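You operate a simulated robot arm through the tools that you are given. There is no shell and no other tool. Be economical: measure what you need, move in short steps, check, and stop when the job is done.

You run a simulated two-armed robot. Do the job below in one go: nothing can be reset, and whatever is moved stays where it is left.

JOB
Carry the small green tray with both arms and set it on the top deck of the hand cart.
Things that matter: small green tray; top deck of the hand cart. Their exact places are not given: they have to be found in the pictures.

The check looks at the end state, three seconds after you hand in, the way a careful person would. Anything else that was tipped, shoved, dropped, spilled or broken makes it a failure.

ROBOT AND FRAMES
Two 7-joint arms with two-finger parallel grippers on one trunk, on a base that drives. Base frame: it is fixed to the floor where the robot stands at the start and does not move with it; the origin is under the middle of the robot, x ahead of it, y to its left, z up; the surface under the hand at the start is at about z = 800. Lengths are in mm, angles in rad, forces in N, time in s.
The left shoulder is at the start at [20, 138, 1225], the right one opposite. With the tool pointing down near the work surface each hand reaches from about 100 to 480 mm from the robot's upright axis, wherever it stands, measured 20 degrees to its own side. Places, roughly: top deck of the hand cart [-1600, 300, 600]. Payload 1.57 kg a hand.
The tool frame of a hand sits at the grasp point between the pads (the TCP): z along the fingers, y along the line on which they close. The tips reach 30 mm beyond it. Largest opening 80 mm; finger width 17, thickness 12; the body of the gripper, 40 by 82 mm, starts 80 mm behind the TCP.
Orientation is that of the tool frame in the base frame, as a unit quaternion [w, x, y, z]. With the fingers straight down and closing along the base's y, the tool's x points along the base's -x, its y along +y and its z along -z.

CONTROLS
- The arms move only by the tool drive_tool. It takes "left_targets", "right_targets" or both (then of equal length, played together; a hand with none holds still); each is a list of rows, each a list of 3 entries, a list of its own where there are three numbers: the shift along the tool's x, y, z in units of 250 mm (1.0 is 250 mm), then the turn, a rotation vector about the tool's x, y, z in units of 45 degrees (1.0 is 45 degrees), then the finger opening in mm, from 0 to 80. In form: [[[tx, ty, tz], [rx, ry, rz], grip], ...]. A call has 1 to 12 rows; each row is the pose to reach, as a shift and turn from the pose commanded when the call began, along the tool's axes at that moment. A call with a number of a shift or a turn outside -1 to 1 is refused whole. Each row takes 0.2 s and may step no farther than 50 mm and 0.15 rad from the row before; otherwise, or with a gripper value out of range, the whole call is refused. Where a pose cannot be reached the arm comes as near as it can. A force on the tool above 40 N (or 10 N above the force at the start of the call, whichever is more), or a blocked arm, ends the call early, and 0.2 s more pass. The fingers move at their own pace (about 45 mm/s each) and stop on an object; they squeeze with about 26 N. The grip force told is the motor's: it shows also when the fingers shut on nothing. Time passes only in rows, and 0.2 s behind the last, so rows that repeat a pose let the fingers close. The reply holds the time, the measured pose of the TCP, the force on the tool along the base axes, the opening and the grip force, in the units named above and with some noise, with the torque about the TCP (base axes, N m) and any sound that the robot's microphone picked up, and new pictures: "show" is both (left out), scene, wrist or none (wrist: the cameras of the hands that moved).
- Cameras (640 x 400 px; columns grow to the right, rows downward): "scene" is now at [186.2, 11.1, 1120.9]; the picture's right is [0.12, -0.99, 0.00], its down [-0.39, -0.05, -0.92] and it looks along [0.91, 0.11, -0.39] (base axes); focal length 214 px, centre (320, 200). "left" rides on the left gripper at [72, 7, -122] in its tool frame; the picture's right is [-0.09, 1.00, 0.00], its down [-0.84, -0.08, -0.54] and it looks along [-0.54, -0.05, 0.84] (tool axes); focal length 238 px, centre (320, 200). "right" rides on the right gripper at [72, -7, -122] in its tool frame; the picture's right is [0.09, 1.00, 0.00], its down [-0.84, 0.08, -0.54] and it looks along [-0.54, 0.05, 0.84] (tool axes); focal length 238 px, centre (320, 200).
- move_column(by): slides the trunk up (or, below 0, down) by that many mm; the arms and the scene camera ride with it, the base frame stays. It gives what a move gives, with no picture.
- steer(legs): drives the robot by 1 to 6 legs, each [ahead, left, turn to the left] in mm, mm and rad, along the robot's own axes; the way and the turn of a leg run together, so that a leg with both is an arc; at most 1500 mm and 3.142 rad a leg. The arms and the cameras ride along, it lands a little off, and it stops where it bumps. It gives what a move gives, and a new picture of the scene camera.
- aim_head(pan, tilt): turns the head with the scene camera to pan (to the left, within 1.047 rad either way) and tilt (down, from -0.506 to 1.204), counted from straight ahead of the robot. It gives what a move gives, and a new picture of the scene camera.
- probe_pixels(camera, pixels): for up to 12 pixels [column, row] of the newest picture of that camera ("zoom" is the newest enlarged one), the place [x, y, z] in the base frame of the surface seen there, good to about 3 mm, but the place of the scene camera against the robot may be out by one fixed shift of up to 12 mm in any direction. No time passes.
- close_up(camera, box): a new picture of the part [left, top, right, bottom] of that camera's present view, enlarged. No time passes.
- sign_off(): hands the job in; it is judged then, once.

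Go step by step. Measure first, check grasps and placings, and put right what went wrong. The budget is 80 turns and 260 pictures, counting those below and the enlarged ones. Unless the task says otherwise, let go and move clear before handing in, and close with one line.

The tools are called after "Call:" as a command line: name --argument value ..., lists and objects as JSON in quotes. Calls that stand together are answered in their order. drive_tool: Moves the arms, as the interface text tells. Its arguments: {"type":"object","properties":{"left_targets":{"type":"array"},"right_targets":{"type":"array"},"show":{"type":"string","enum":["both","scene","wrist","none"]}},"required":[]} The other tools are called the same way: move_column (by) slides the trunk up or down; steer (legs) drives the base; aim_head (pan, tilt) turns the head that bears the scene camera; probe_pixels (camera, pixels) gives the place of the surface under pixels of a picture; close_up (camera, box) takes an enlarged picture of a part of a camera's view; sign_off () hands the job in.

At the start:

```text
clock: 0.0
left_tcp_pos: [405.8, 209.7, 1118.4]
left_tool_rot: [-0.029, -0.003, 1.0, 0.0]
left_contact_force: [0.2, 0.4, 0.0]
left_ft_torque: [0.0, 0.0, -0.05]
left_gripper_width: 80.1
left_gripper_force: 0.1
right_tcp_pos: [397.3, -121.6, 1100.5]
right_tool_rot: [0.0, 0.0, 1.0, -0.001]
right_contact_force: [0.4, -0.9, 0.6]
right_ft_torque: [0.01, -0.04, 0.0]
right_gripper_width: 80.3
right_gripper_force: 0.0
trunk travel left (down, up): [-600.0, 640.0]
robot x, y, heading: [-0.4, -0.7, 0.003]
head pan, tilt: [0.117, 0.405]
```

scene: 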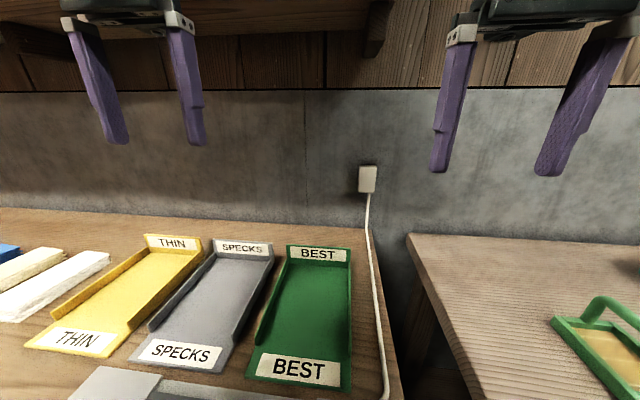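
right: 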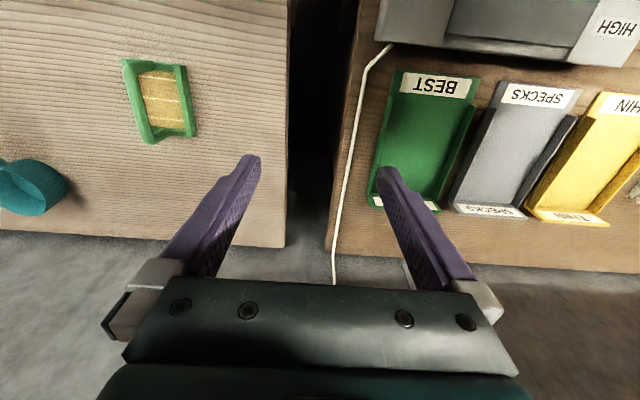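
left: 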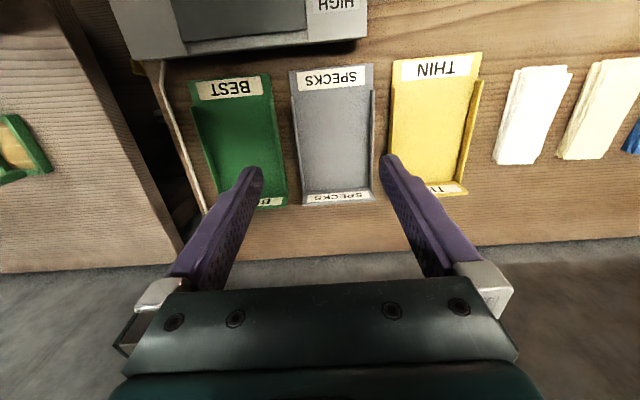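

The scene picture shows a green "BEST" bin at (305,320) and a green handled tray at (610,345) on the right bench. I'll look right for a better view.

Call:
aim_head --pan -0.6 --tilt 0.7

Call:
close_up --camera "right" --box '[0, 0, 320, 200]'

```text
clock: 1.1
left_tcp_pos: [404.5, 209.5, 1118.7]
left_tool_rot: [-0.03, -0.002, 1.0, -0.001]
left_contact_force: [-0.2, 0.0, 0.5]
left_ft_torque: [0.02, 0.0, 0.0]
left_gripper_width: 79.8
left_gripper_force: 0.1
right_tcp_pos: [398.2, -120.9, 1100.5]
right_tool_rot: [0.0, -0.001, 1.0, 0.0]
right_contact_force: [0.3, -0.2, 0.7]
right_ft_torque: [0.02, 0.01, -0.02]
right_gripper_width: 80.2
right_gripper_force: 0.1
trunk travel left (down, up): [-600.0, 640.0]
robot x, y, heading: [4.2, 0.9, 0.005]
head pan, tilt: [-0.6, 0.7]
```

scene: 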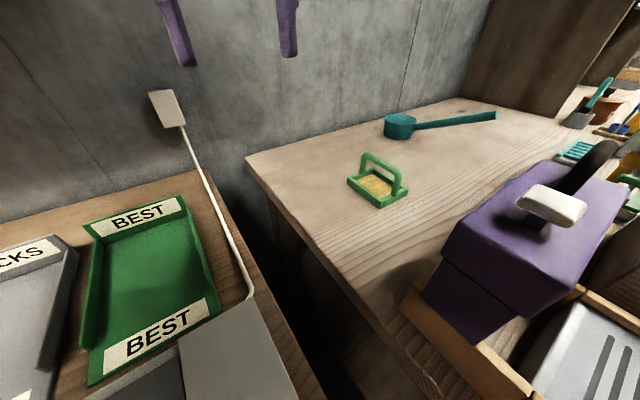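

```text
2.00 times, centred on (160, 100) of right
```

zoom: 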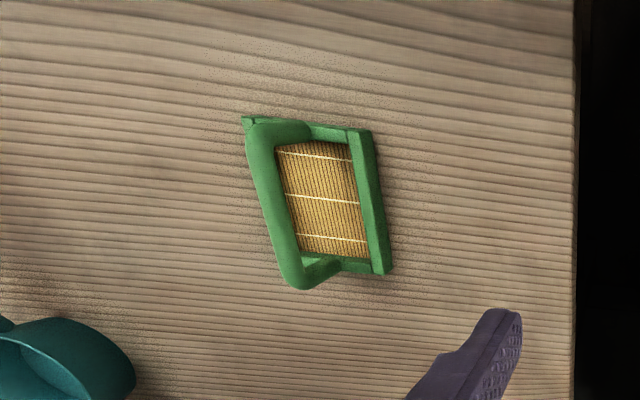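

The handled item at (378,182) is a small screen, not a tray; the green "BEST" tray at (150,275) is a candidate. I'll look elsewhere for others and measure this one.

Call:
probe_pixels --camera "scene" --pixels '[[90, 384], [217, 305], [185, 197], [88, 226], [150, 275], [85, 345], [218, 290], [103, 225], [160, 330], [140, 215], [260, 385], [250, 160]]'

Call:
aim_head --pan -1.04 --tilt 0.6

Call:
aim_head --pan 0.9 --tilt 0.6

Call:
aim_head --pan 0.1 --tilt 0.85

```text
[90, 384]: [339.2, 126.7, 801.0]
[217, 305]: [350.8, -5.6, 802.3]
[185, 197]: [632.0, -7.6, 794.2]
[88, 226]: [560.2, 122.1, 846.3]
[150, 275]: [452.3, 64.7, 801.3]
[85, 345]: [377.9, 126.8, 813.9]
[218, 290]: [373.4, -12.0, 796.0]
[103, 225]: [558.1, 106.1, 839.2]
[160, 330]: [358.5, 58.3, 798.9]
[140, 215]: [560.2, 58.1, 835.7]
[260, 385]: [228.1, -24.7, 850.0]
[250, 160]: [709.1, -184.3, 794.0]
```

```text
clock: 2.0
left_tcp_pos: [404.5, 209.1, 1119.1]
left_tool_rot: [-0.028, -0.003, 1.0, -0.001]
left_contact_force: [0.4, 0.7, 0.5]
left_ft_torque: [0.01, 0.01, 0.02]
left_gripper_width: 79.7
left_gripper_force: 0.1
right_tcp_pos: [399.2, -121.1, 1099.7]
right_tool_rot: [0.0, 0.0, 1.0, 0.0]
right_contact_force: [-0.3, -0.3, 0.0]
right_ft_torque: [0.0, -0.01, 0.0]
right_gripper_width: 79.7
right_gripper_force: 0.0
trunk travel left (down, up): [-600.0, 640.0]
robot x, y, heading: [-1.0, -0.3, -0.001]
head pan, tilt: [-1.04, 0.6]
```

scene: 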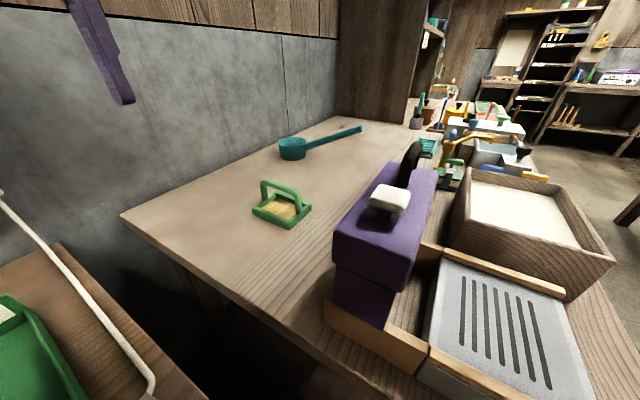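

```text
clock: 3.9
left_tcp_pos: [405.1, 208.8, 1117.8]
left_tool_rot: [-0.029, -0.004, 1.0, 0.0]
left_contact_force: [-0.2, 0.0, 0.3]
left_ft_torque: [0.0, 0.0, -0.01]
left_gripper_width: 79.8
left_gripper_force: 0.0
right_tcp_pos: [396.6, -121.4, 1100.2]
right_tool_rot: [0.0, 0.0, 1.0, 0.0]
right_contact_force: [0.3, 1.1, -0.2]
right_ft_torque: [0.02, 0.01, -0.02]
right_gripper_width: 79.6
right_gripper_force: 0.1
trunk travel left (down, up): [-600.0, 640.0]
robot x, y, heading: [1.0, 1.2, 0.004]
head pan, tilt: [0.901, 0.6]
```

scene: 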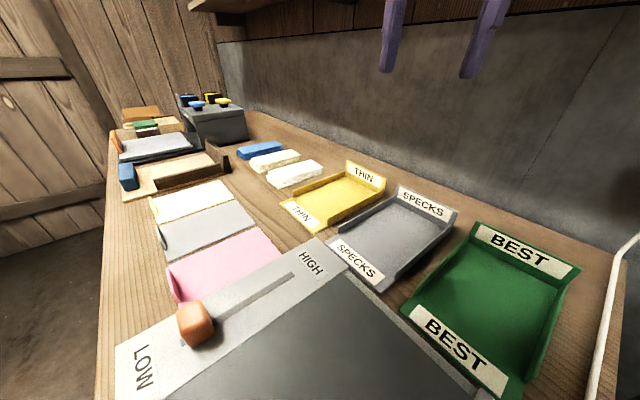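

```text
clock: 5.0
left_tcp_pos: [404.6, 209.7, 1118.4]
left_tool_rot: [-0.028, -0.002, 1.0, -0.001]
left_contact_force: [-0.2, 0.2, -0.5]
left_ft_torque: [-0.02, 0.04, 0.01]
left_gripper_width: 80.2
left_gripper_force: 0.0
right_tcp_pos: [397.4, -121.1, 1100.5]
right_tool_rot: [0.0, 0.0, 1.0, -0.001]
right_contact_force: [-0.2, 0.2, -1.0]
right_ft_torque: [0.0, 0.01, 0.0]
right_gripper_width: 80.3
right_gripper_force: 0.0
trunk travel left (down, up): [-600.0, 640.0]
robot x, y, heading: [0.5, 2.4, -0.0]
head pan, tilt: [0.099, 0.85]
```

scene: 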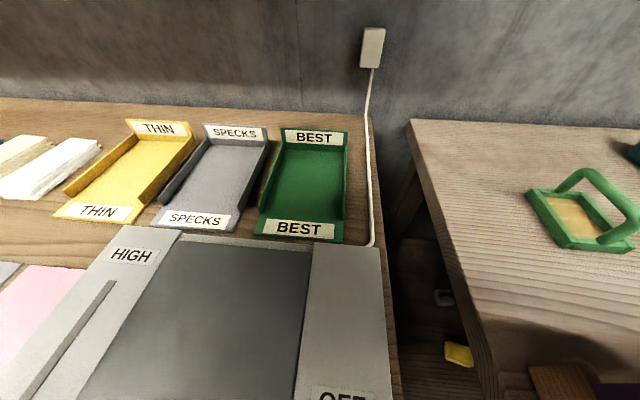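

The "BEST" tray is the only plain green tray near; I'll check the green things further down the right bench before deciding.

Call:
close_up --camera "scene" --box '[240, 110, 400, 260]'

Call:
aim_head --pan -1.04 --tilt 0.4

Call:
close_up --camera "scene" --box '[400, 130, 640, 280]'

```text
2.67 times, centred on (320, 185) of scene
```

zoom: 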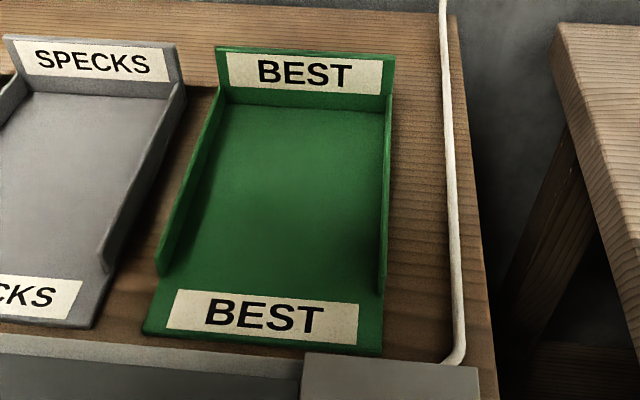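

```text
clock: 6.3
left_tcp_pos: [405.2, 208.9, 1117.8]
left_tool_rot: [-0.029, -0.003, 1.0, 0.0]
left_contact_force: [0.5, 0.1, -0.6]
left_ft_torque: [0.01, 0.02, 0.04]
left_gripper_width: 80.0
left_gripper_force: 0.0
right_tcp_pos: [397.4, -120.7, 1100.2]
right_tool_rot: [0.0, -0.001, 1.0, 0.0]
right_contact_force: [0.0, 0.3, 0.3]
right_ft_torque: [0.0, 0.05, -0.02]
right_gripper_width: 80.0
right_gripper_force: 0.0
trunk travel left (down, up): [-600.0, 640.0]
robot x, y, heading: [-0.2, -0.8, 0.006]
head pan, tilt: [-1.04, 0.4]
```

scene: 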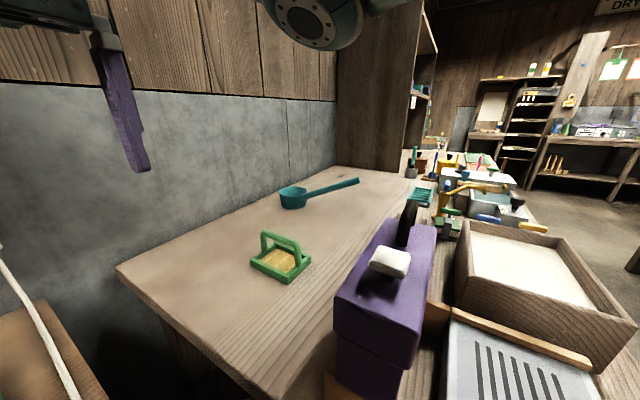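

```text
2.67 times, centred on (520, 205) of scene
```

zoom: 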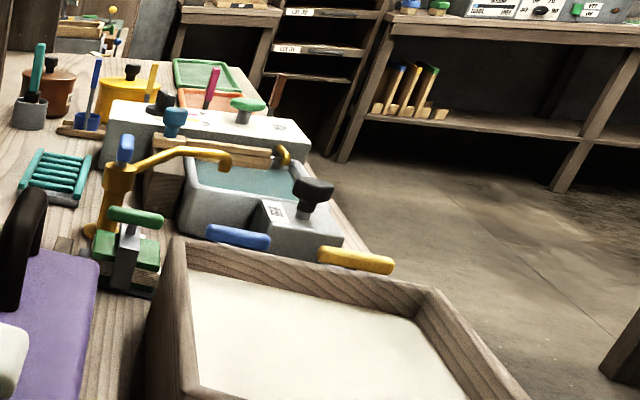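

A second green tray-like thing shows at zoom (205,72). I'll locate it and look at the rest of the room (behind).

Call:
probe_pixels --camera "zoom" --pixels '[[178, 62], [228, 62], [205, 75], [205, 98], [185, 95], [232, 95], [130, 320]]'

Call:
close_up --camera "scene" --box '[440, 140, 520, 190]'

Call:
steer --legs '[[-350, 0, 0], [0, 0, 1.5]]'

Call:
aim_head --pan 0.6 --tilt 0.4

```text
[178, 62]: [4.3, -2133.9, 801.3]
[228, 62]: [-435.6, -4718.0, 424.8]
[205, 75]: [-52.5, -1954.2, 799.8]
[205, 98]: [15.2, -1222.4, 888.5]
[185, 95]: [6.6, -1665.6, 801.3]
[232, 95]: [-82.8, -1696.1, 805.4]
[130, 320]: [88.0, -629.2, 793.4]
```

```text
8.00 times, centred on (480, 165) of scene
```

zoom: 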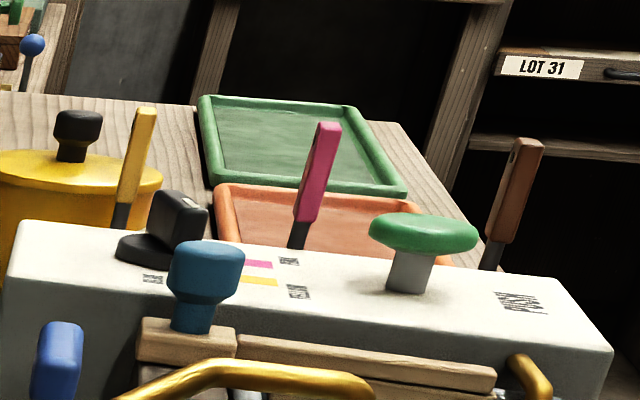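

```text
clock: 12.2
left_tcp_pos: [-519.0, 424.7, 1119.4]
left_tool_rot: [-0.022, -0.676, 0.736, -0.02]
left_contact_force: [-0.3, 0.1, 0.4]
left_ft_torque: [-0.01, -0.01, 0.05]
left_gripper_width: 79.9
left_gripper_force: 0.0
right_tcp_pos: [-190.7, 387.1, 1100.1]
right_tool_rot: [0.0, -0.674, 0.738, 0.0]
right_contact_force: [-0.7, -0.4, 0.1]
right_ft_torque: [0.0, -0.01, -0.02]
right_gripper_width: 79.8
right_gripper_force: 0.0
trunk travel left (down, up): [-600.0, 640.0]
robot x, y, heading: [-348.0, 1.6, 1.477]
head pan, tilt: [-1.04, 0.4]
```

scene: 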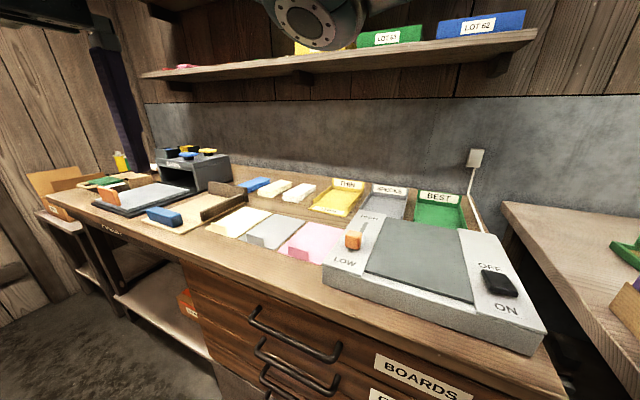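

```text
clock: 13.9
left_tcp_pos: [-518.8, 423.5, 1117.9]
left_tool_rot: [-0.022, -0.675, 0.737, -0.019]
left_contact_force: [-0.6, -0.6, 0.1]
left_ft_torque: [0.01, 0.0, 0.01]
left_gripper_width: 80.1
left_gripper_force: 0.1
right_tcp_pos: [-191.3, 385.8, 1100.2]
right_tool_rot: [0.0, -0.674, 0.739, 0.0]
right_contact_force: [-0.3, -0.2, 0.5]
right_ft_torque: [0.0, -0.02, 0.02]
right_gripper_width: 79.9
right_gripper_force: 0.1
trunk travel left (down, up): [-600.0, 640.0]
robot x, y, heading: [-348.5, -0.8, 1.484]
head pan, tilt: [0.6, 0.4]
```

scene: 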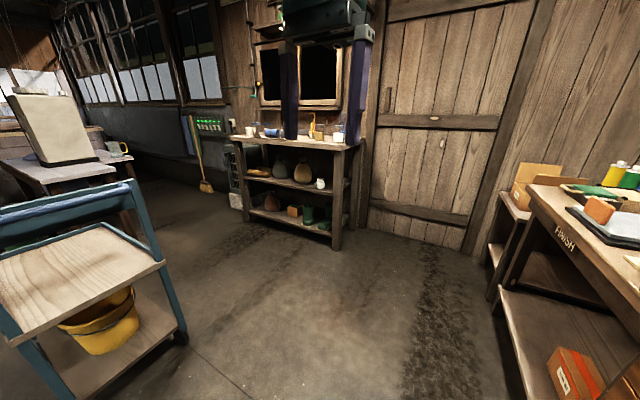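

The cart is at left (80,260). I'll turn further to view it.

Call:
steer --legs '[[0, 0, 1.4]]'

Call:
aim_head --pan 0.0 --tilt 0.4

Call:
aim_head --pan 1.04 --tilt 0.3

```text
clock: 17.8
left_tcp_pos: [-794.1, -90.8, 1119.3]
left_tool_rot: [0.004, 0.991, -0.133, 0.03]
left_contact_force: [-0.8, -0.4, 0.3]
left_ft_torque: [0.01, 0.03, -0.04]
left_gripper_width: 80.1
left_gripper_force: 0.0
right_tcp_pos: [-698.5, 224.0, 1101.1]
right_tool_rot: [0.0, 0.991, -0.134, -0.001]
right_contact_force: [-0.7, -0.8, 0.0]
right_ft_torque: [-0.02, -0.02, -0.02]
right_gripper_width: 79.8
right_gripper_force: 0.1
trunk travel left (down, up): [-600.0, 640.0]
robot x, y, heading: [-349.7, -0.5, 2.87]
head pan, tilt: [0.6, 0.4]
```

scene: 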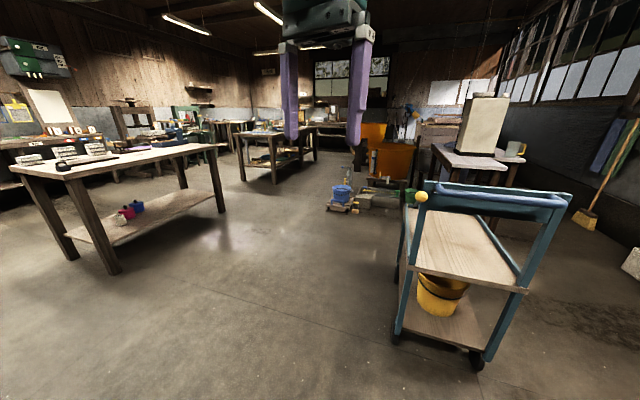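

```text
clock: 18.8
left_tcp_pos: [-792.6, -91.7, 1117.0]
left_tool_rot: [0.005, 0.991, -0.133, 0.03]
left_contact_force: [-0.3, -0.7, 0.3]
left_ft_torque: [0.01, 0.02, -0.01]
left_gripper_width: 80.0
left_gripper_force: 0.1
right_tcp_pos: [-698.7, 224.8, 1100.7]
right_tool_rot: [0.0, 0.991, -0.134, -0.001]
right_contact_force: [-1.1, -0.4, -0.9]
right_ft_torque: [-0.02, 0.01, 0.01]
right_gripper_width: 79.9
right_gripper_force: 0.1
trunk travel left (down, up): [-600.0, 640.0]
robot x, y, heading: [-345.6, 0.8, 2.867]
head pan, tilt: [0.0, 0.4]
```

scene: 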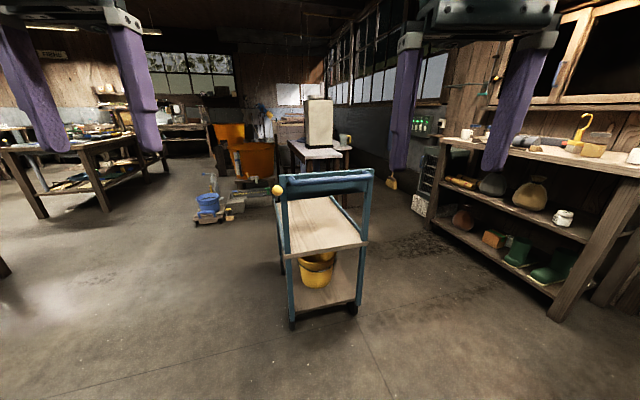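

```text
clock: 20.1
left_tcp_pos: [-793.3, -91.5, 1119.0]
left_tool_rot: [0.005, 0.991, -0.132, 0.029]
left_contact_force: [-0.1, -0.2, 0.3]
left_ft_torque: [-0.02, -0.05, 0.01]
left_gripper_width: 79.9
left_gripper_force: 0.1
right_tcp_pos: [-699.4, 224.9, 1101.2]
right_tool_rot: [0.0, 0.991, -0.134, 0.0]
right_contact_force: [0.1, -0.5, 0.9]
right_ft_torque: [-0.01, -0.01, 0.03]
right_gripper_width: 80.1
right_gripper_force: 0.0
trunk travel left (down, up): [-600.0, 640.0]
robot x, y, heading: [-346.0, 4.0, 2.873]
head pan, tilt: [1.04, 0.3]
```

scene: 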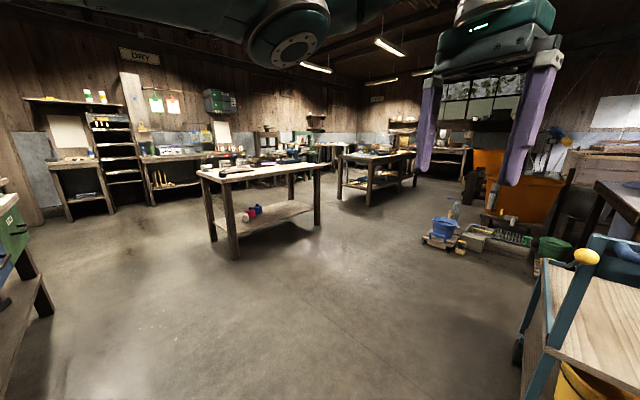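

I'll turn on to look at the rimmed green tray at the far end of the right bench.

Call:
steer --legs '[[0, 0, 1.8]]'

Call:
aim_head --pan 0.3 --tilt 0.3

Call:
steer --legs '[[1100, -50, 0]]'

Call:
close_up --camera "scene" --box '[280, 120, 600, 320]'

```text
clock: 24.8
left_tcp_pos: [-147.3, -407.7, 1117.4]
left_tool_rot: [-0.02, 0.713, 0.701, 0.021]
left_contact_force: [0.7, 0.6, 0.4]
left_ft_torque: [-0.02, -0.05, 0.0]
left_gripper_width: 80.1
left_gripper_force: 0.1
right_tcp_pos: [-476.9, -393.2, 1102.0]
right_tool_rot: [0.0, 0.714, 0.7, 0.0]
right_contact_force: [0.1, 0.6, -0.8]
right_ft_torque: [-0.03, -0.03, -0.02]
right_gripper_width: 79.8
right_gripper_force: 0.0
trunk travel left (down, up): [-600.0, 640.0]
robot x, y, heading: [-349.3, 2.5, -1.593]
head pan, tilt: [1.04, 0.3]
```

scene: 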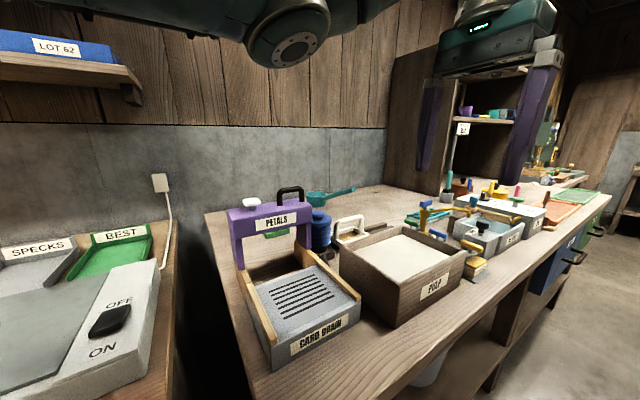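

```text
clock: 25.9
left_tcp_pos: [-147.8, -407.0, 1118.3]
left_tool_rot: [-0.02, 0.713, 0.7, 0.022]
left_contact_force: [-0.9, 0.1, -0.9]
left_ft_torque: [-0.02, -0.03, 0.02]
left_gripper_width: 79.8
left_gripper_force: 0.0
right_tcp_pos: [-477.9, -392.9, 1101.0]
right_tool_rot: [-0.001, 0.715, 0.7, -0.001]
right_contact_force: [-0.6, -0.6, -0.3]
right_ft_torque: [-0.01, -0.01, 0.0]
right_gripper_width: 79.9
right_gripper_force: 0.1
trunk travel left (down, up): [-600.0, 640.0]
robot x, y, heading: [-345.7, 4.0, -1.593]
head pan, tilt: [0.3, 0.3]
```

scene: 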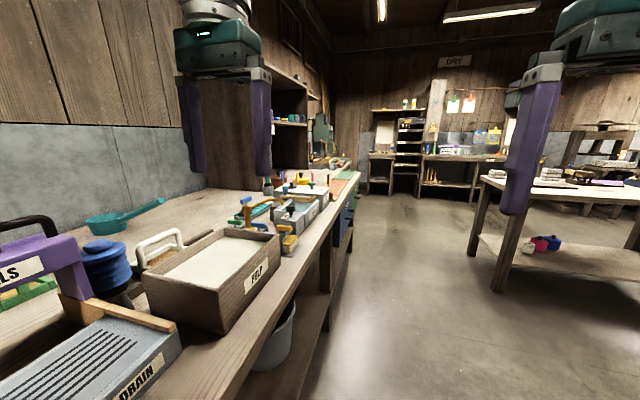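

```text
clock: 31.6
left_tcp_pos: [-237.0, -1514.2, 1117.2]
left_tool_rot: [-0.02, 0.718, 0.696, 0.022]
left_contact_force: [0.5, -0.7, -0.2]
left_ft_torque: [0.02, 0.05, 0.02]
left_gripper_width: 80.2
left_gripper_force: 0.0
right_tcp_pos: [-565.5, -1495.6, 1100.4]
right_tool_rot: [-0.001, 0.72, 0.694, -0.001]
right_contact_force: [-0.4, 0.5, -0.3]
right_ft_torque: [0.01, -0.03, -0.01]
right_gripper_width: 80.1
right_gripper_force: 0.0
trunk travel left (down, up): [-600.0, 640.0]
robot x, y, heading: [-428.2, -1106.2, -1.61]
head pan, tilt: [0.3, 0.3]
```

scene: 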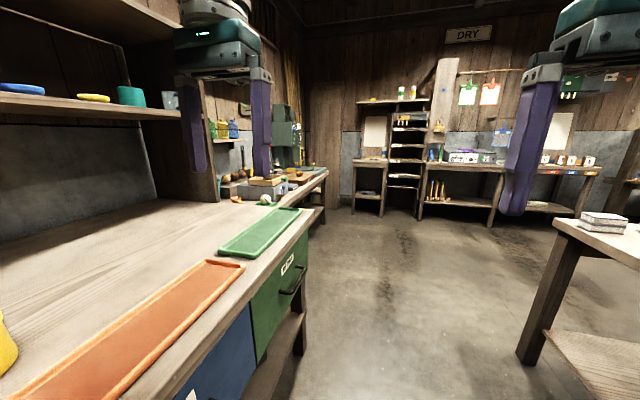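

```text
2.00 times, centred on (440, 220) of scene
```

zoom: 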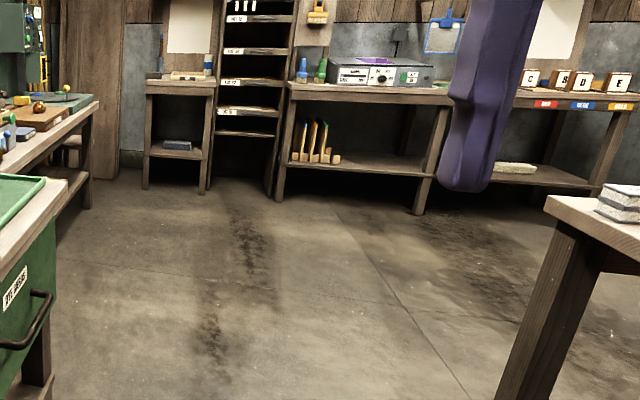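

A small green rimmed tray at (260,235) sits beside a longer orange one — that fits "small green tray" far better. Measuring it.

Call:
aim_head --pan 0.5 --tilt 0.6

Call:
close_up --camera "scene" --box '[200, 60, 440, 210]'

```text
clock: 32.4
left_tcp_pos: [-235.9, -1514.9, 1118.4]
left_tool_rot: [-0.02, 0.719, 0.695, 0.022]
left_contact_force: [0.6, -0.2, -0.2]
left_ft_torque: [-0.04, 0.01, 0.0]
left_gripper_width: 80.0
left_gripper_force: 0.0
right_tcp_pos: [-566.1, -1494.8, 1101.5]
right_tool_rot: [0.0, 0.72, 0.694, 0.0]
right_contact_force: [0.0, -0.2, -0.1]
right_ft_torque: [0.0, 0.0, 0.02]
right_gripper_width: 79.6
right_gripper_force: 0.1
trunk travel left (down, up): [-600.0, 640.0]
robot x, y, heading: [-432.0, -1102.3, -1.61]
head pan, tilt: [0.499, 0.6]
```

scene: 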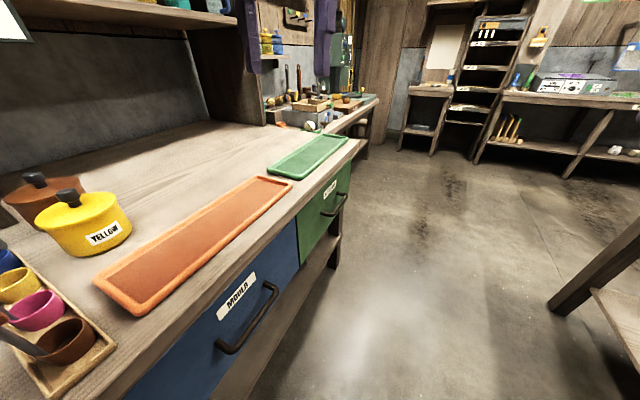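

```text
2.67 times, centred on (320, 135) of scene
```

zoom: 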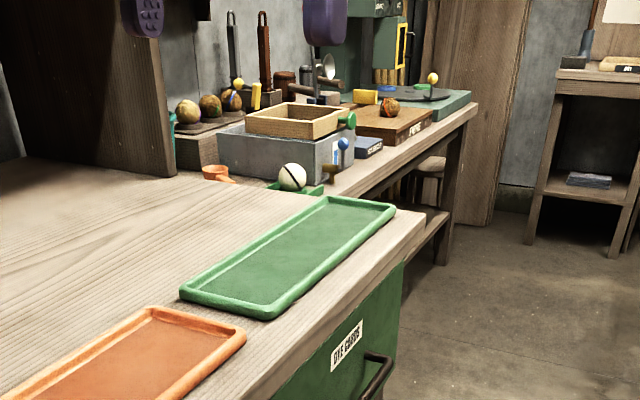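

Call:
probe_pixels --camera "zoom" --pixels '[[184, 294], [270, 314], [395, 210], [330, 199], [290, 255], [405, 250], [425, 225], [335, 258], [150, 312], [240, 340]]'

```text
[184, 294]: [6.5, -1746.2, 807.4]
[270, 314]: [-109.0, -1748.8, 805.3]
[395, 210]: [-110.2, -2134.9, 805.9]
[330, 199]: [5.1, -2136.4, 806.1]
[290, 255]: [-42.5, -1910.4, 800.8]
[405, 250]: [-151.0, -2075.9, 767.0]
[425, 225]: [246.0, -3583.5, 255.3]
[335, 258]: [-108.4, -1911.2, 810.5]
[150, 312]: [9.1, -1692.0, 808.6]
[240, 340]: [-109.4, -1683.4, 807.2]
```

The green tray spans x≈-110..8, y≈-2136..-1746, rim z≈806. I'll check the orange tray's size, and the upright board/shelf before driving in front of it.

Call:
probe_pixels --camera "scene" --pixels '[[100, 278], [140, 310], [262, 115], [240, 120], [190, 33], [225, 18], [300, 225], [350, 160], [20, 290], [130, 10]]'

Call:
steer --legs '[[0, -250, 0], [830, 0, 0], [0, 0, 1.61]]'

Call:
aim_head --pan 0.0 --tilt 0.7

```text
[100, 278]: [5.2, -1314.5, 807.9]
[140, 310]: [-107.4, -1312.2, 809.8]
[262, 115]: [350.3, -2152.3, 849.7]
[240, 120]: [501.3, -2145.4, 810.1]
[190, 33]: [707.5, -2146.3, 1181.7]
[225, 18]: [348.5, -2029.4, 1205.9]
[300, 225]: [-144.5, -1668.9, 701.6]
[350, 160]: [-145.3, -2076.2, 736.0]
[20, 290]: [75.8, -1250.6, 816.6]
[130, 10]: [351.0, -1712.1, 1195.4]
```

```text
clock: 42.2
left_tcp_pos: [-307.5, -1708.7, 1117.9]
left_tool_rot: [-0.03, -0.017, 0.999, 0.001]
left_contact_force: [-0.1, 0.4, 0.5]
left_ft_torque: [-0.01, -0.02, 0.0]
left_gripper_width: 80.0
left_gripper_force: 0.2
right_tcp_pos: [-303.5, -2038.0, 1100.9]
right_tool_rot: [0.0, -0.015, 1.0, 0.0]
right_contact_force: [-0.5, -0.3, -0.4]
right_ft_torque: [-0.04, -0.02, -0.02]
right_gripper_width: 80.0
right_gripper_force: 0.1
trunk travel left (down, up): [-600.0, 640.0]
robot x, y, heading: [-707.6, -1928.7, 0.028]
head pan, tilt: [0.499, 0.6]
```

scene: 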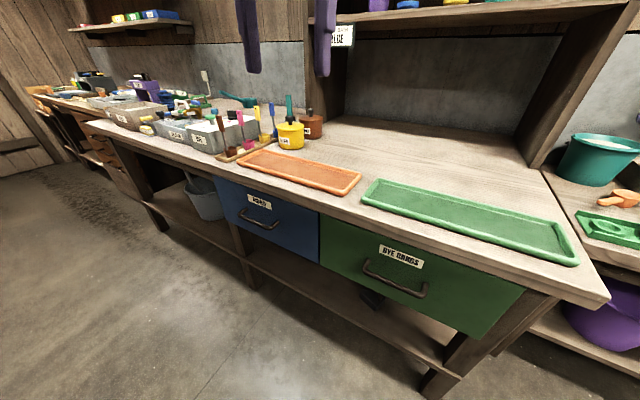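

```text
clock: 43.2
left_tcp_pos: [-308.1, -1708.3, 1117.2]
left_tool_rot: [-0.029, -0.018, 0.999, 0.0]
left_contact_force: [0.0, -0.3, 0.7]
left_ft_torque: [0.01, -0.01, 0.0]
left_gripper_width: 80.0
left_gripper_force: 0.0
right_tcp_pos: [-304.9, -2036.9, 1100.1]
right_tool_rot: [0.0, -0.015, 1.0, 0.0]
right_contact_force: [0.8, 0.2, -0.2]
right_ft_torque: [0.01, 0.0, -0.01]
right_gripper_width: 80.0
right_gripper_force: 0.2
trunk travel left (down, up): [-600.0, 640.0]
robot x, y, heading: [-710.1, -1929.9, 0.03]
head pan, tilt: [0.0, 0.7]
```

scene: 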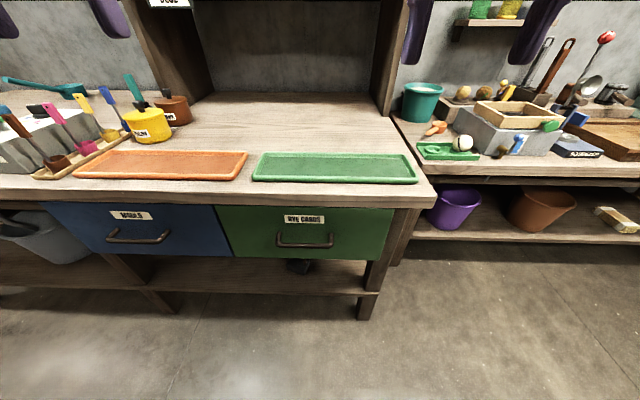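

The orange and green trays here are equal in size, so "small" leaves doubt between this one and "BEST". I'll look closer at this one and at the green thing at (450,150).

Call:
close_up --camera "scene" --box '[240, 130, 480, 280]'

Call:
close_up --camera "scene" --box '[400, 60, 640, 210]'

Call:
steer --legs '[[300, 0, -0.03]]'

Call:
close_up --camera "right" --box '[0, 0, 640, 400]'

Call:
close_up --camera "left" --box '[0, 0, 640, 400]'

```text
2.67 times, centred on (360, 205) of scene
```

zoom: 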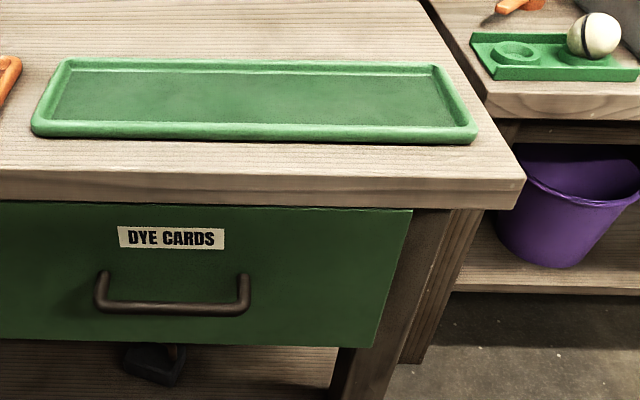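

```text
2.67 times, centred on (520, 135) of scene
```

zoom: 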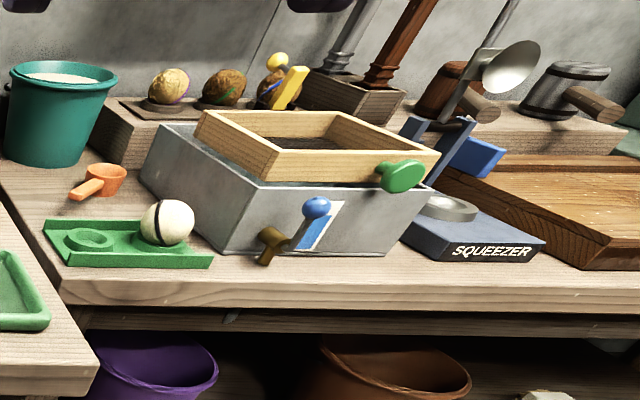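

```text
clock: 45.2
left_tcp_pos: [-3.7, -1715.0, 1118.8]
left_tool_rot: [-0.031, -0.002, 1.0, -0.001]
left_contact_force: [0.1, 0.2, -0.8]
left_ft_torque: [0.03, -0.04, 0.01]
left_gripper_width: 79.9
left_gripper_force: 0.0
right_tcp_pos: [-10.8, -2045.0, 1100.0]
right_tool_rot: [0.0, -0.001, 1.0, 0.001]
right_contact_force: [0.5, -0.6, -0.1]
right_ft_torque: [0.0, 0.01, -0.02]
right_gripper_width: 79.9
right_gripper_force: 0.1
trunk travel left (down, up): [-600.0, 640.0]
robot x, y, heading: [-408.0, -1921.3, -0.001]
head pan, tilt: [0.0, 0.7]
```

scene: 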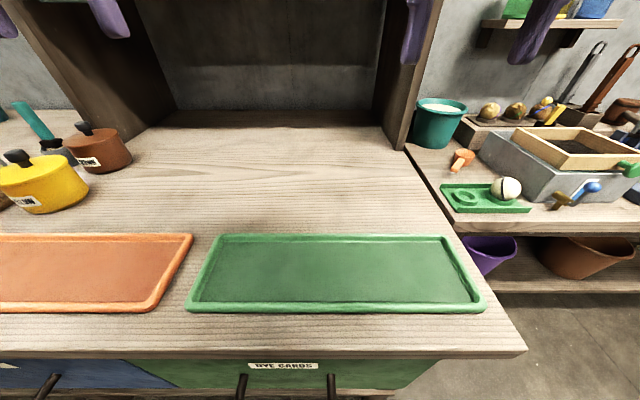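

```text
1.00 times, centred on (320, 200) of right (not enlarged: the box is as wide or as high as the picture)
```

zoom: 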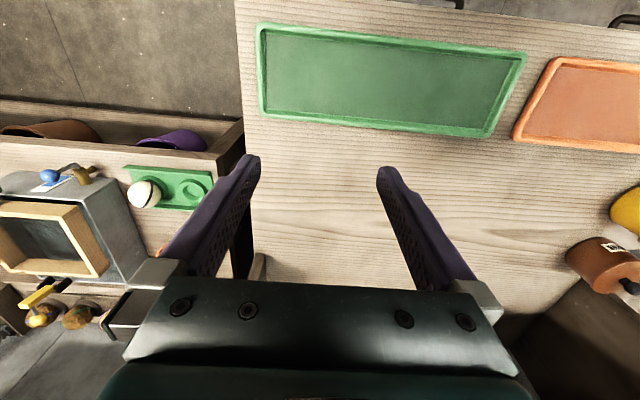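

```text
1.00 times, centred on (320, 200) of left (not enlarged: the box is as wide or as high as the picture)
```

zoom: 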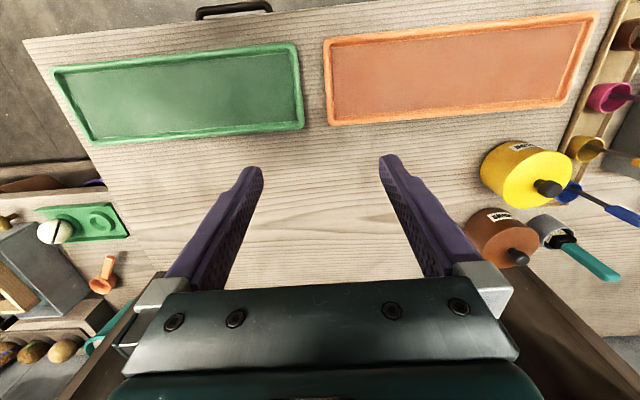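

I'll measure the tray's rim profile closely for a gentle trial pinch, to learn whether it is a loose tray at all.

Call:
probe_pixels --camera "scene" --pixels '[[213, 270], [206, 270], [200, 270], [190, 280], [452, 270], [458, 270], [464, 270], [475, 280], [330, 265], [330, 307], [330, 237], [330, 325]]'

Call:
close_up --camera "scene" --box '[180, 220, 260, 320]'

Call:
probe_pixels --camera "right" --pixels '[[262, 70], [268, 80], [257, 72], [245, 75], [300, 80], [260, 30], [268, 110], [280, 122]]'

Call:
probe_pixels --camera "left" --pixels '[[292, 90], [298, 90], [301, 90], [312, 90], [280, 90], [296, 50], [301, 125]]'

```text
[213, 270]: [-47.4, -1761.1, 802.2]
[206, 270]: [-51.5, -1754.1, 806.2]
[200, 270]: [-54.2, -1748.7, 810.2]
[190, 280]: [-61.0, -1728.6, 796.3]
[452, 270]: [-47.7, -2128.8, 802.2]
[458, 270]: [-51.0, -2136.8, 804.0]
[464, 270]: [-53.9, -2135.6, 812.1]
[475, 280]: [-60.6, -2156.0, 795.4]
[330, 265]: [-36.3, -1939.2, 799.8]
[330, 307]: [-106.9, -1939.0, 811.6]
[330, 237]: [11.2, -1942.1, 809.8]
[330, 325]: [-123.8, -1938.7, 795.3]
```

```text
4.00 times, centred on (220, 270) of scene
```

zoom: 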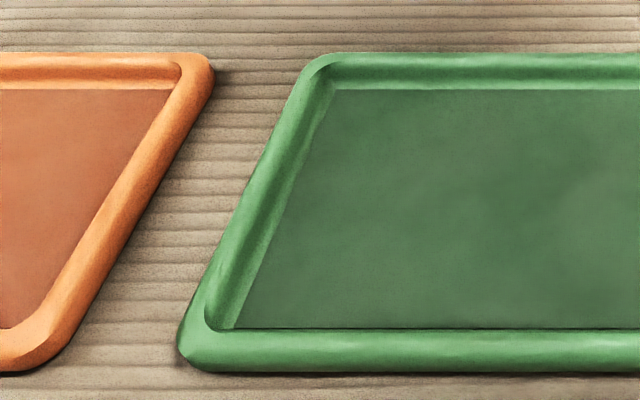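

```text
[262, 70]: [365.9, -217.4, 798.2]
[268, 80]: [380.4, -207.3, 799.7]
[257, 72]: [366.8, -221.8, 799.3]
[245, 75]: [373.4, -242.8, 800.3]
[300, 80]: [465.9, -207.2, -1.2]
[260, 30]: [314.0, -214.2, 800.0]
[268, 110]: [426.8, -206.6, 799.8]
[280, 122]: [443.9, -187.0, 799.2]
```

```text
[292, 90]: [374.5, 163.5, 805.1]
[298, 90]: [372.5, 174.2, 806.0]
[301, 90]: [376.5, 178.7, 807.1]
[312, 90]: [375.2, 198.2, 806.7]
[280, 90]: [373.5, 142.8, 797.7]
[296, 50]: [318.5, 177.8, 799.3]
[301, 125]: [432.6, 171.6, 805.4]
```

The rim is about 10 wide and 16 high (z 795–811), inner floor at 800. I'll bring both hands above the ends (z≈900) and look.

Call:
drive_tool --left_targets '[[[0.027, -0.029, 0.176], [0, -0.015, 0], 50], [[0.054, -0.058, 0.352], [0, -0.03, 0], 50], [[0.081, -0.086, 0.528], [0, -0.045, 0], 50], [[0.108, -0.115, 0.704], [0, -0.06, 0], 50], [[0.135, -0.144, 0.88], [0, -0.076, 0], 50]]' --right_targets '[[[0.031, -0.07, 0.16], [0, 0, 0], 50], [[0.063, -0.141, 0.32], [0, 0, 0], 50], [[0.094, -0.211, 0.48], [0, 0, 0], 50], [[0.126, -0.282, 0.64], [0, 0, 0], 50], [[0.157, -0.352, 0.8], [0, 0, 0], 50]]'

```text
clock: 46.4
left_tcp_pos: [-51.4, -1752.9, 900.9]
left_tool_rot: [0.0, -0.003, 1.0, 0.0]
left_contact_force: [-0.3, 0.7, 0.0]
left_ft_torque: [0.02, -0.02, -0.02]
left_gripper_width: 50.0
left_gripper_force: 0.0
right_tcp_pos: [-51.7, -2132.6, 897.3]
right_tool_rot: [0.0, -0.001, 1.0, -0.001]
right_contact_force: [0.3, 0.0, 0.2]
right_ft_torque: [0.01, 0.0, 0.03]
right_gripper_width: 50.0
right_gripper_force: 0.0
trunk travel left (down, up): [-600.0, 640.0]
robot x, y, heading: [-413.7, -1927.7, 0.002]
head pan, tilt: [0.0, 0.7]
```

scene: 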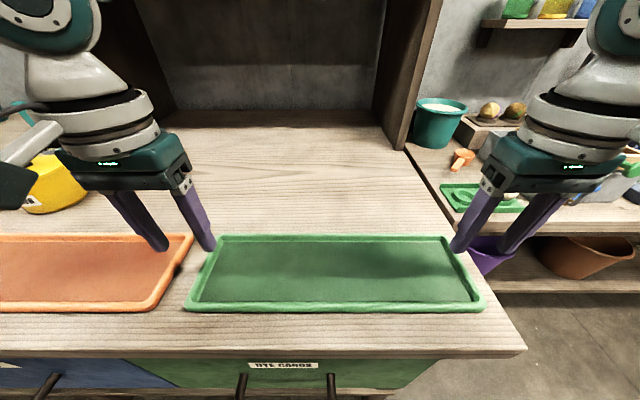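
right: 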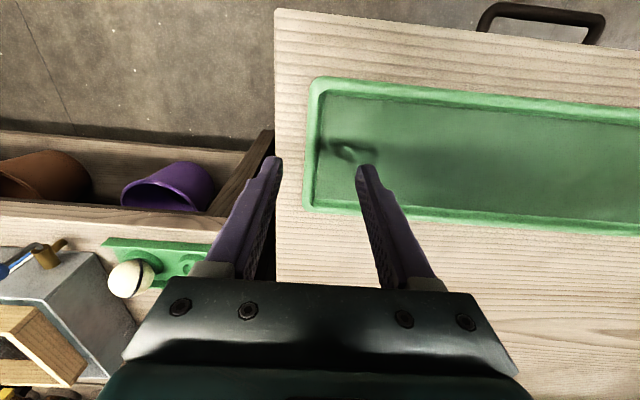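
left: 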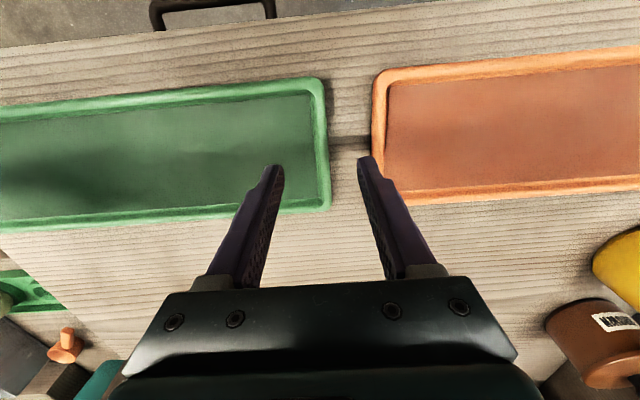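

Fingers straddle both end rims, right (311,150) and left (320,140). I'll measure the rims with the wrist cameras.

Call:
probe_pixels --camera "right" --pixels '[[309, 150], [315, 150], [304, 150], [298, 150], [325, 95], [309, 205], [320, 80], [420, 150]]'

Call:
probe_pixels --camera "left" --pixels '[[312, 140], [318, 140], [325, 140], [332, 140], [320, 80], [325, 205], [380, 140], [200, 140]]'

```text
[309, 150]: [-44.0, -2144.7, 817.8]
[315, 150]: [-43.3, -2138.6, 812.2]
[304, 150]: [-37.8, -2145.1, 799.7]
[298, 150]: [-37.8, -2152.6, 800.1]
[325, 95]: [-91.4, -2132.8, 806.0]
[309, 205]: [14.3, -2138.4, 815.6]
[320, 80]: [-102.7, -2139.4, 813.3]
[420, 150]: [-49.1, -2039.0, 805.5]
```

```text
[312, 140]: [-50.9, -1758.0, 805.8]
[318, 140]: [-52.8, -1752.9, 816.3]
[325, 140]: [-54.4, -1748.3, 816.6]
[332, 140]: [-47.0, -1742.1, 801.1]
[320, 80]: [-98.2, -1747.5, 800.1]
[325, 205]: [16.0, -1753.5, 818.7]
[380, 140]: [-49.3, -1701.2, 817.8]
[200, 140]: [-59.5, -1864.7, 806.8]
```

Rim centres: right y≈-2142, left y≈-1750, floor 805, top ≈817. Lowering so the tips stop ~2 mm above the tray floor.

Call:
drive_tool --left_targets '[[[-0.033, 0.01, 0.0], [0, 0, 0], 50], [[-0.033, 0.01, 0.15], [0, 0, 0], 50], [[-0.033, 0.01, 0.252], [0, 0, 0], 50]]' --right_targets '[[[-0.035, -0.036, 0.0], [0, 0, 0], 50], [[-0.035, -0.036, 0.14], [0, 0, 0], 50], [[-0.035, -0.036, 0.237], [0, 0, 0], 50]]'

```text
clock: 47.2
left_tcp_pos: [-43.3, -1749.4, 839.0]
left_tool_rot: [0.0, -0.002, 1.0, 0.0]
left_contact_force: [-0.2, 0.6, -0.8]
left_ft_torque: [0.02, 0.01, -0.02]
left_gripper_width: 49.7
left_gripper_force: 0.1
right_tcp_pos: [-41.9, -2143.3, 840.0]
right_tool_rot: [0.0, -0.001, 1.0, -0.001]
right_contact_force: [0.1, 0.2, 0.9]
right_ft_torque: [0.0, -0.01, 0.01]
right_gripper_width: 50.2
right_gripper_force: 0.0
trunk travel left (down, up): [-600.0, 640.0]
robot x, y, heading: [-412.1, -1924.0, -0.003]
head pan, tilt: [0.0, 0.7]
```

scene: 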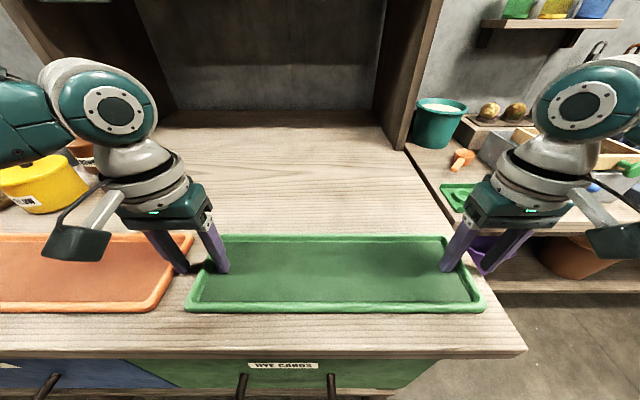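
right: 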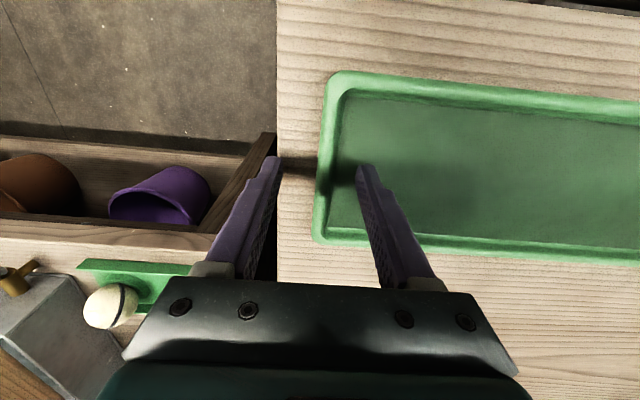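
left: 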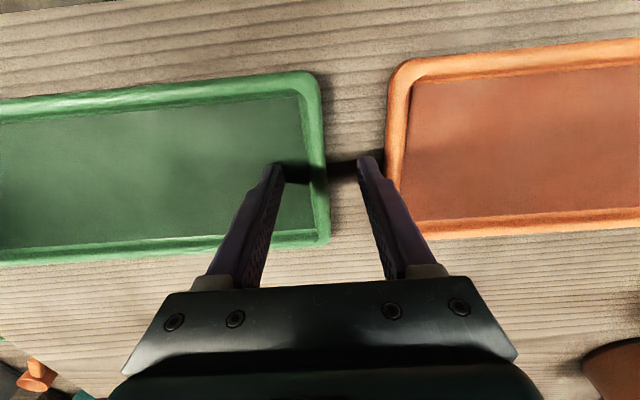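

The fingers straddle both rims. Lowering a touch and closing both.

Call:
drive_tool --left_targets '[[[0, 0, 0.005], [0, 0, 0], 30], [[0, 0, 0.005], [0, 0, 0], 12], [[0, 0, 0.005], [0, 0, 0], 0], [[0, 0, 0.005], [0, 0, 0], 0], [[0, 0, 0.005], [0, 0, 0], 0]]' --right_targets '[[[0, 0, 0.009], [0, 0, 0], 30], [[0, 0, 0.009], [0, 0, 0], 12], [[0, 0, 0.009], [0, 0, 0], 0], [[0, 0, 0.009], [0, 0, 0], 0], [[0, 0, 0.009], [0, 0, 0], 0]]'

```text
clock: 48.4
left_tcp_pos: [-42.6, -1749.9, 837.8]
left_tool_rot: [0.0, -0.001, 1.0, -0.001]
left_contact_force: [5.3, -11.8, -12.2]
left_ft_torque: [-0.09, -0.07, -0.43]
left_gripper_width: 9.9
left_gripper_force: 28.1
right_tcp_pos: [-41.3, -2140.5, 838.3]
right_tool_rot: [0.0, -0.001, 1.0, 0.002]
right_contact_force: [-0.6, 16.6, 0.1]
right_ft_torque: [0.22, 0.09, -0.4]
right_gripper_width: 9.9
right_gripper_force: 28.0
trunk travel left (down, up): [-600.0, 640.0]
robot x, y, heading: [-407.6, -1925.9, -0.002]
head pan, tilt: [0.0, 0.7]
```

scene: 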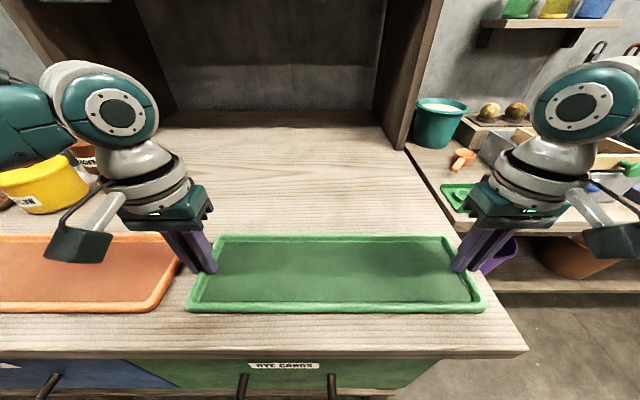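
right: 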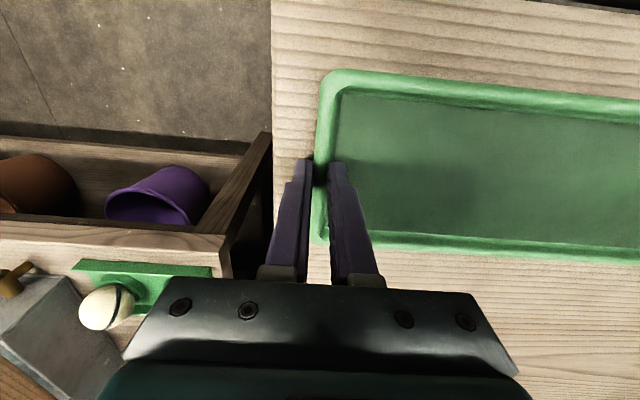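
left: 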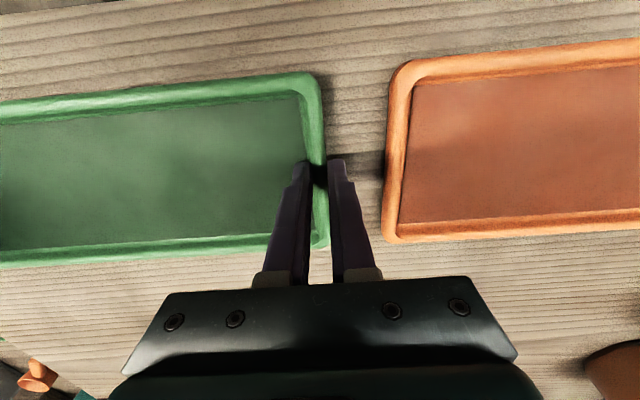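

Both closed on the 9.9 mm rim. Lifting 12 mm gently.

Call:
drive_tool --left_targets '[[[0, 0, -0.012], [0, 0, 0], 0], [[0, 0, -0.024], [0, 0, 0], 0], [[0, 0, -0.048], [0, 0, 0], 0], [[0, 0, -0.048], [0, 0, 0], 0]]' --right_targets '[[[0, 0, -0.012], [0, 0, 0], 0], [[0, 0, -0.024], [0, 0, 0], 0], [[0, 0, -0.048], [0, 0, 0], 0], [[0, 0, -0.048], [0, 0, 0], 0]]'

```text
clock: 48.8
left_tcp_pos: [-42.1, -1750.5, 836.0]
left_tool_rot: [0.001, -0.002, 1.0, 0.0]
left_contact_force: [5.6, -1.8, -17.0]
left_ft_torque: [0.1, -0.19, -0.35]
left_gripper_width: 10.0
left_gripper_force: 28.4
right_tcp_pos: [-41.3, -2141.0, 839.0]
right_tool_rot: [0.0, -0.001, 1.0, 0.001]
right_contact_force: [7.1, 2.3, -19.3]
right_ft_torque: [0.0, -0.29, -0.35]
right_gripper_width: 9.8
right_gripper_force: 28.3
trunk travel left (down, up): [-600.0, 640.0]
robot x, y, heading: [-409.8, -1923.4, 0.003]
head pan, tilt: [0.0, 0.7]
stopped in row 2 (left hand): the force on the tool passed its limit at 44 N (the readings are from after the stop); the commanded pose is now the measured one
```

scene: 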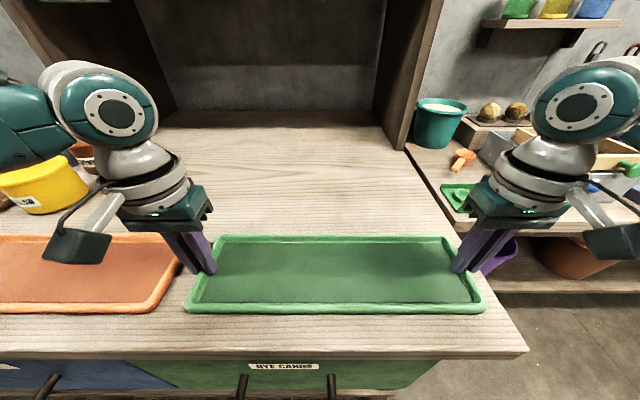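
right: 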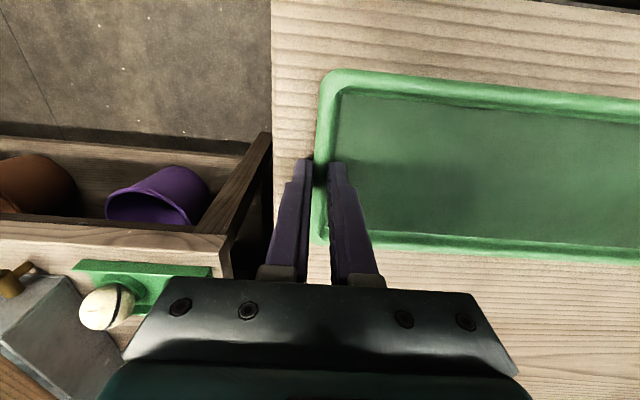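
left: 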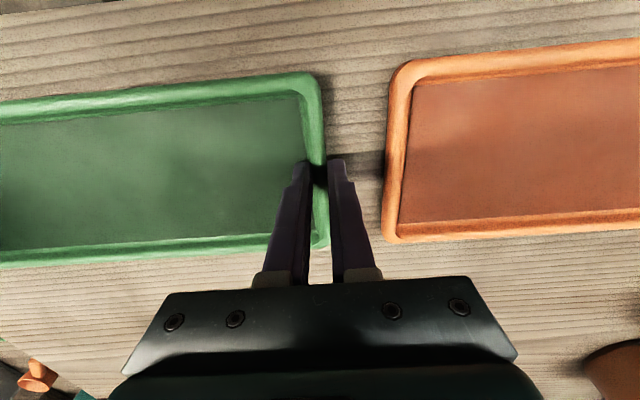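

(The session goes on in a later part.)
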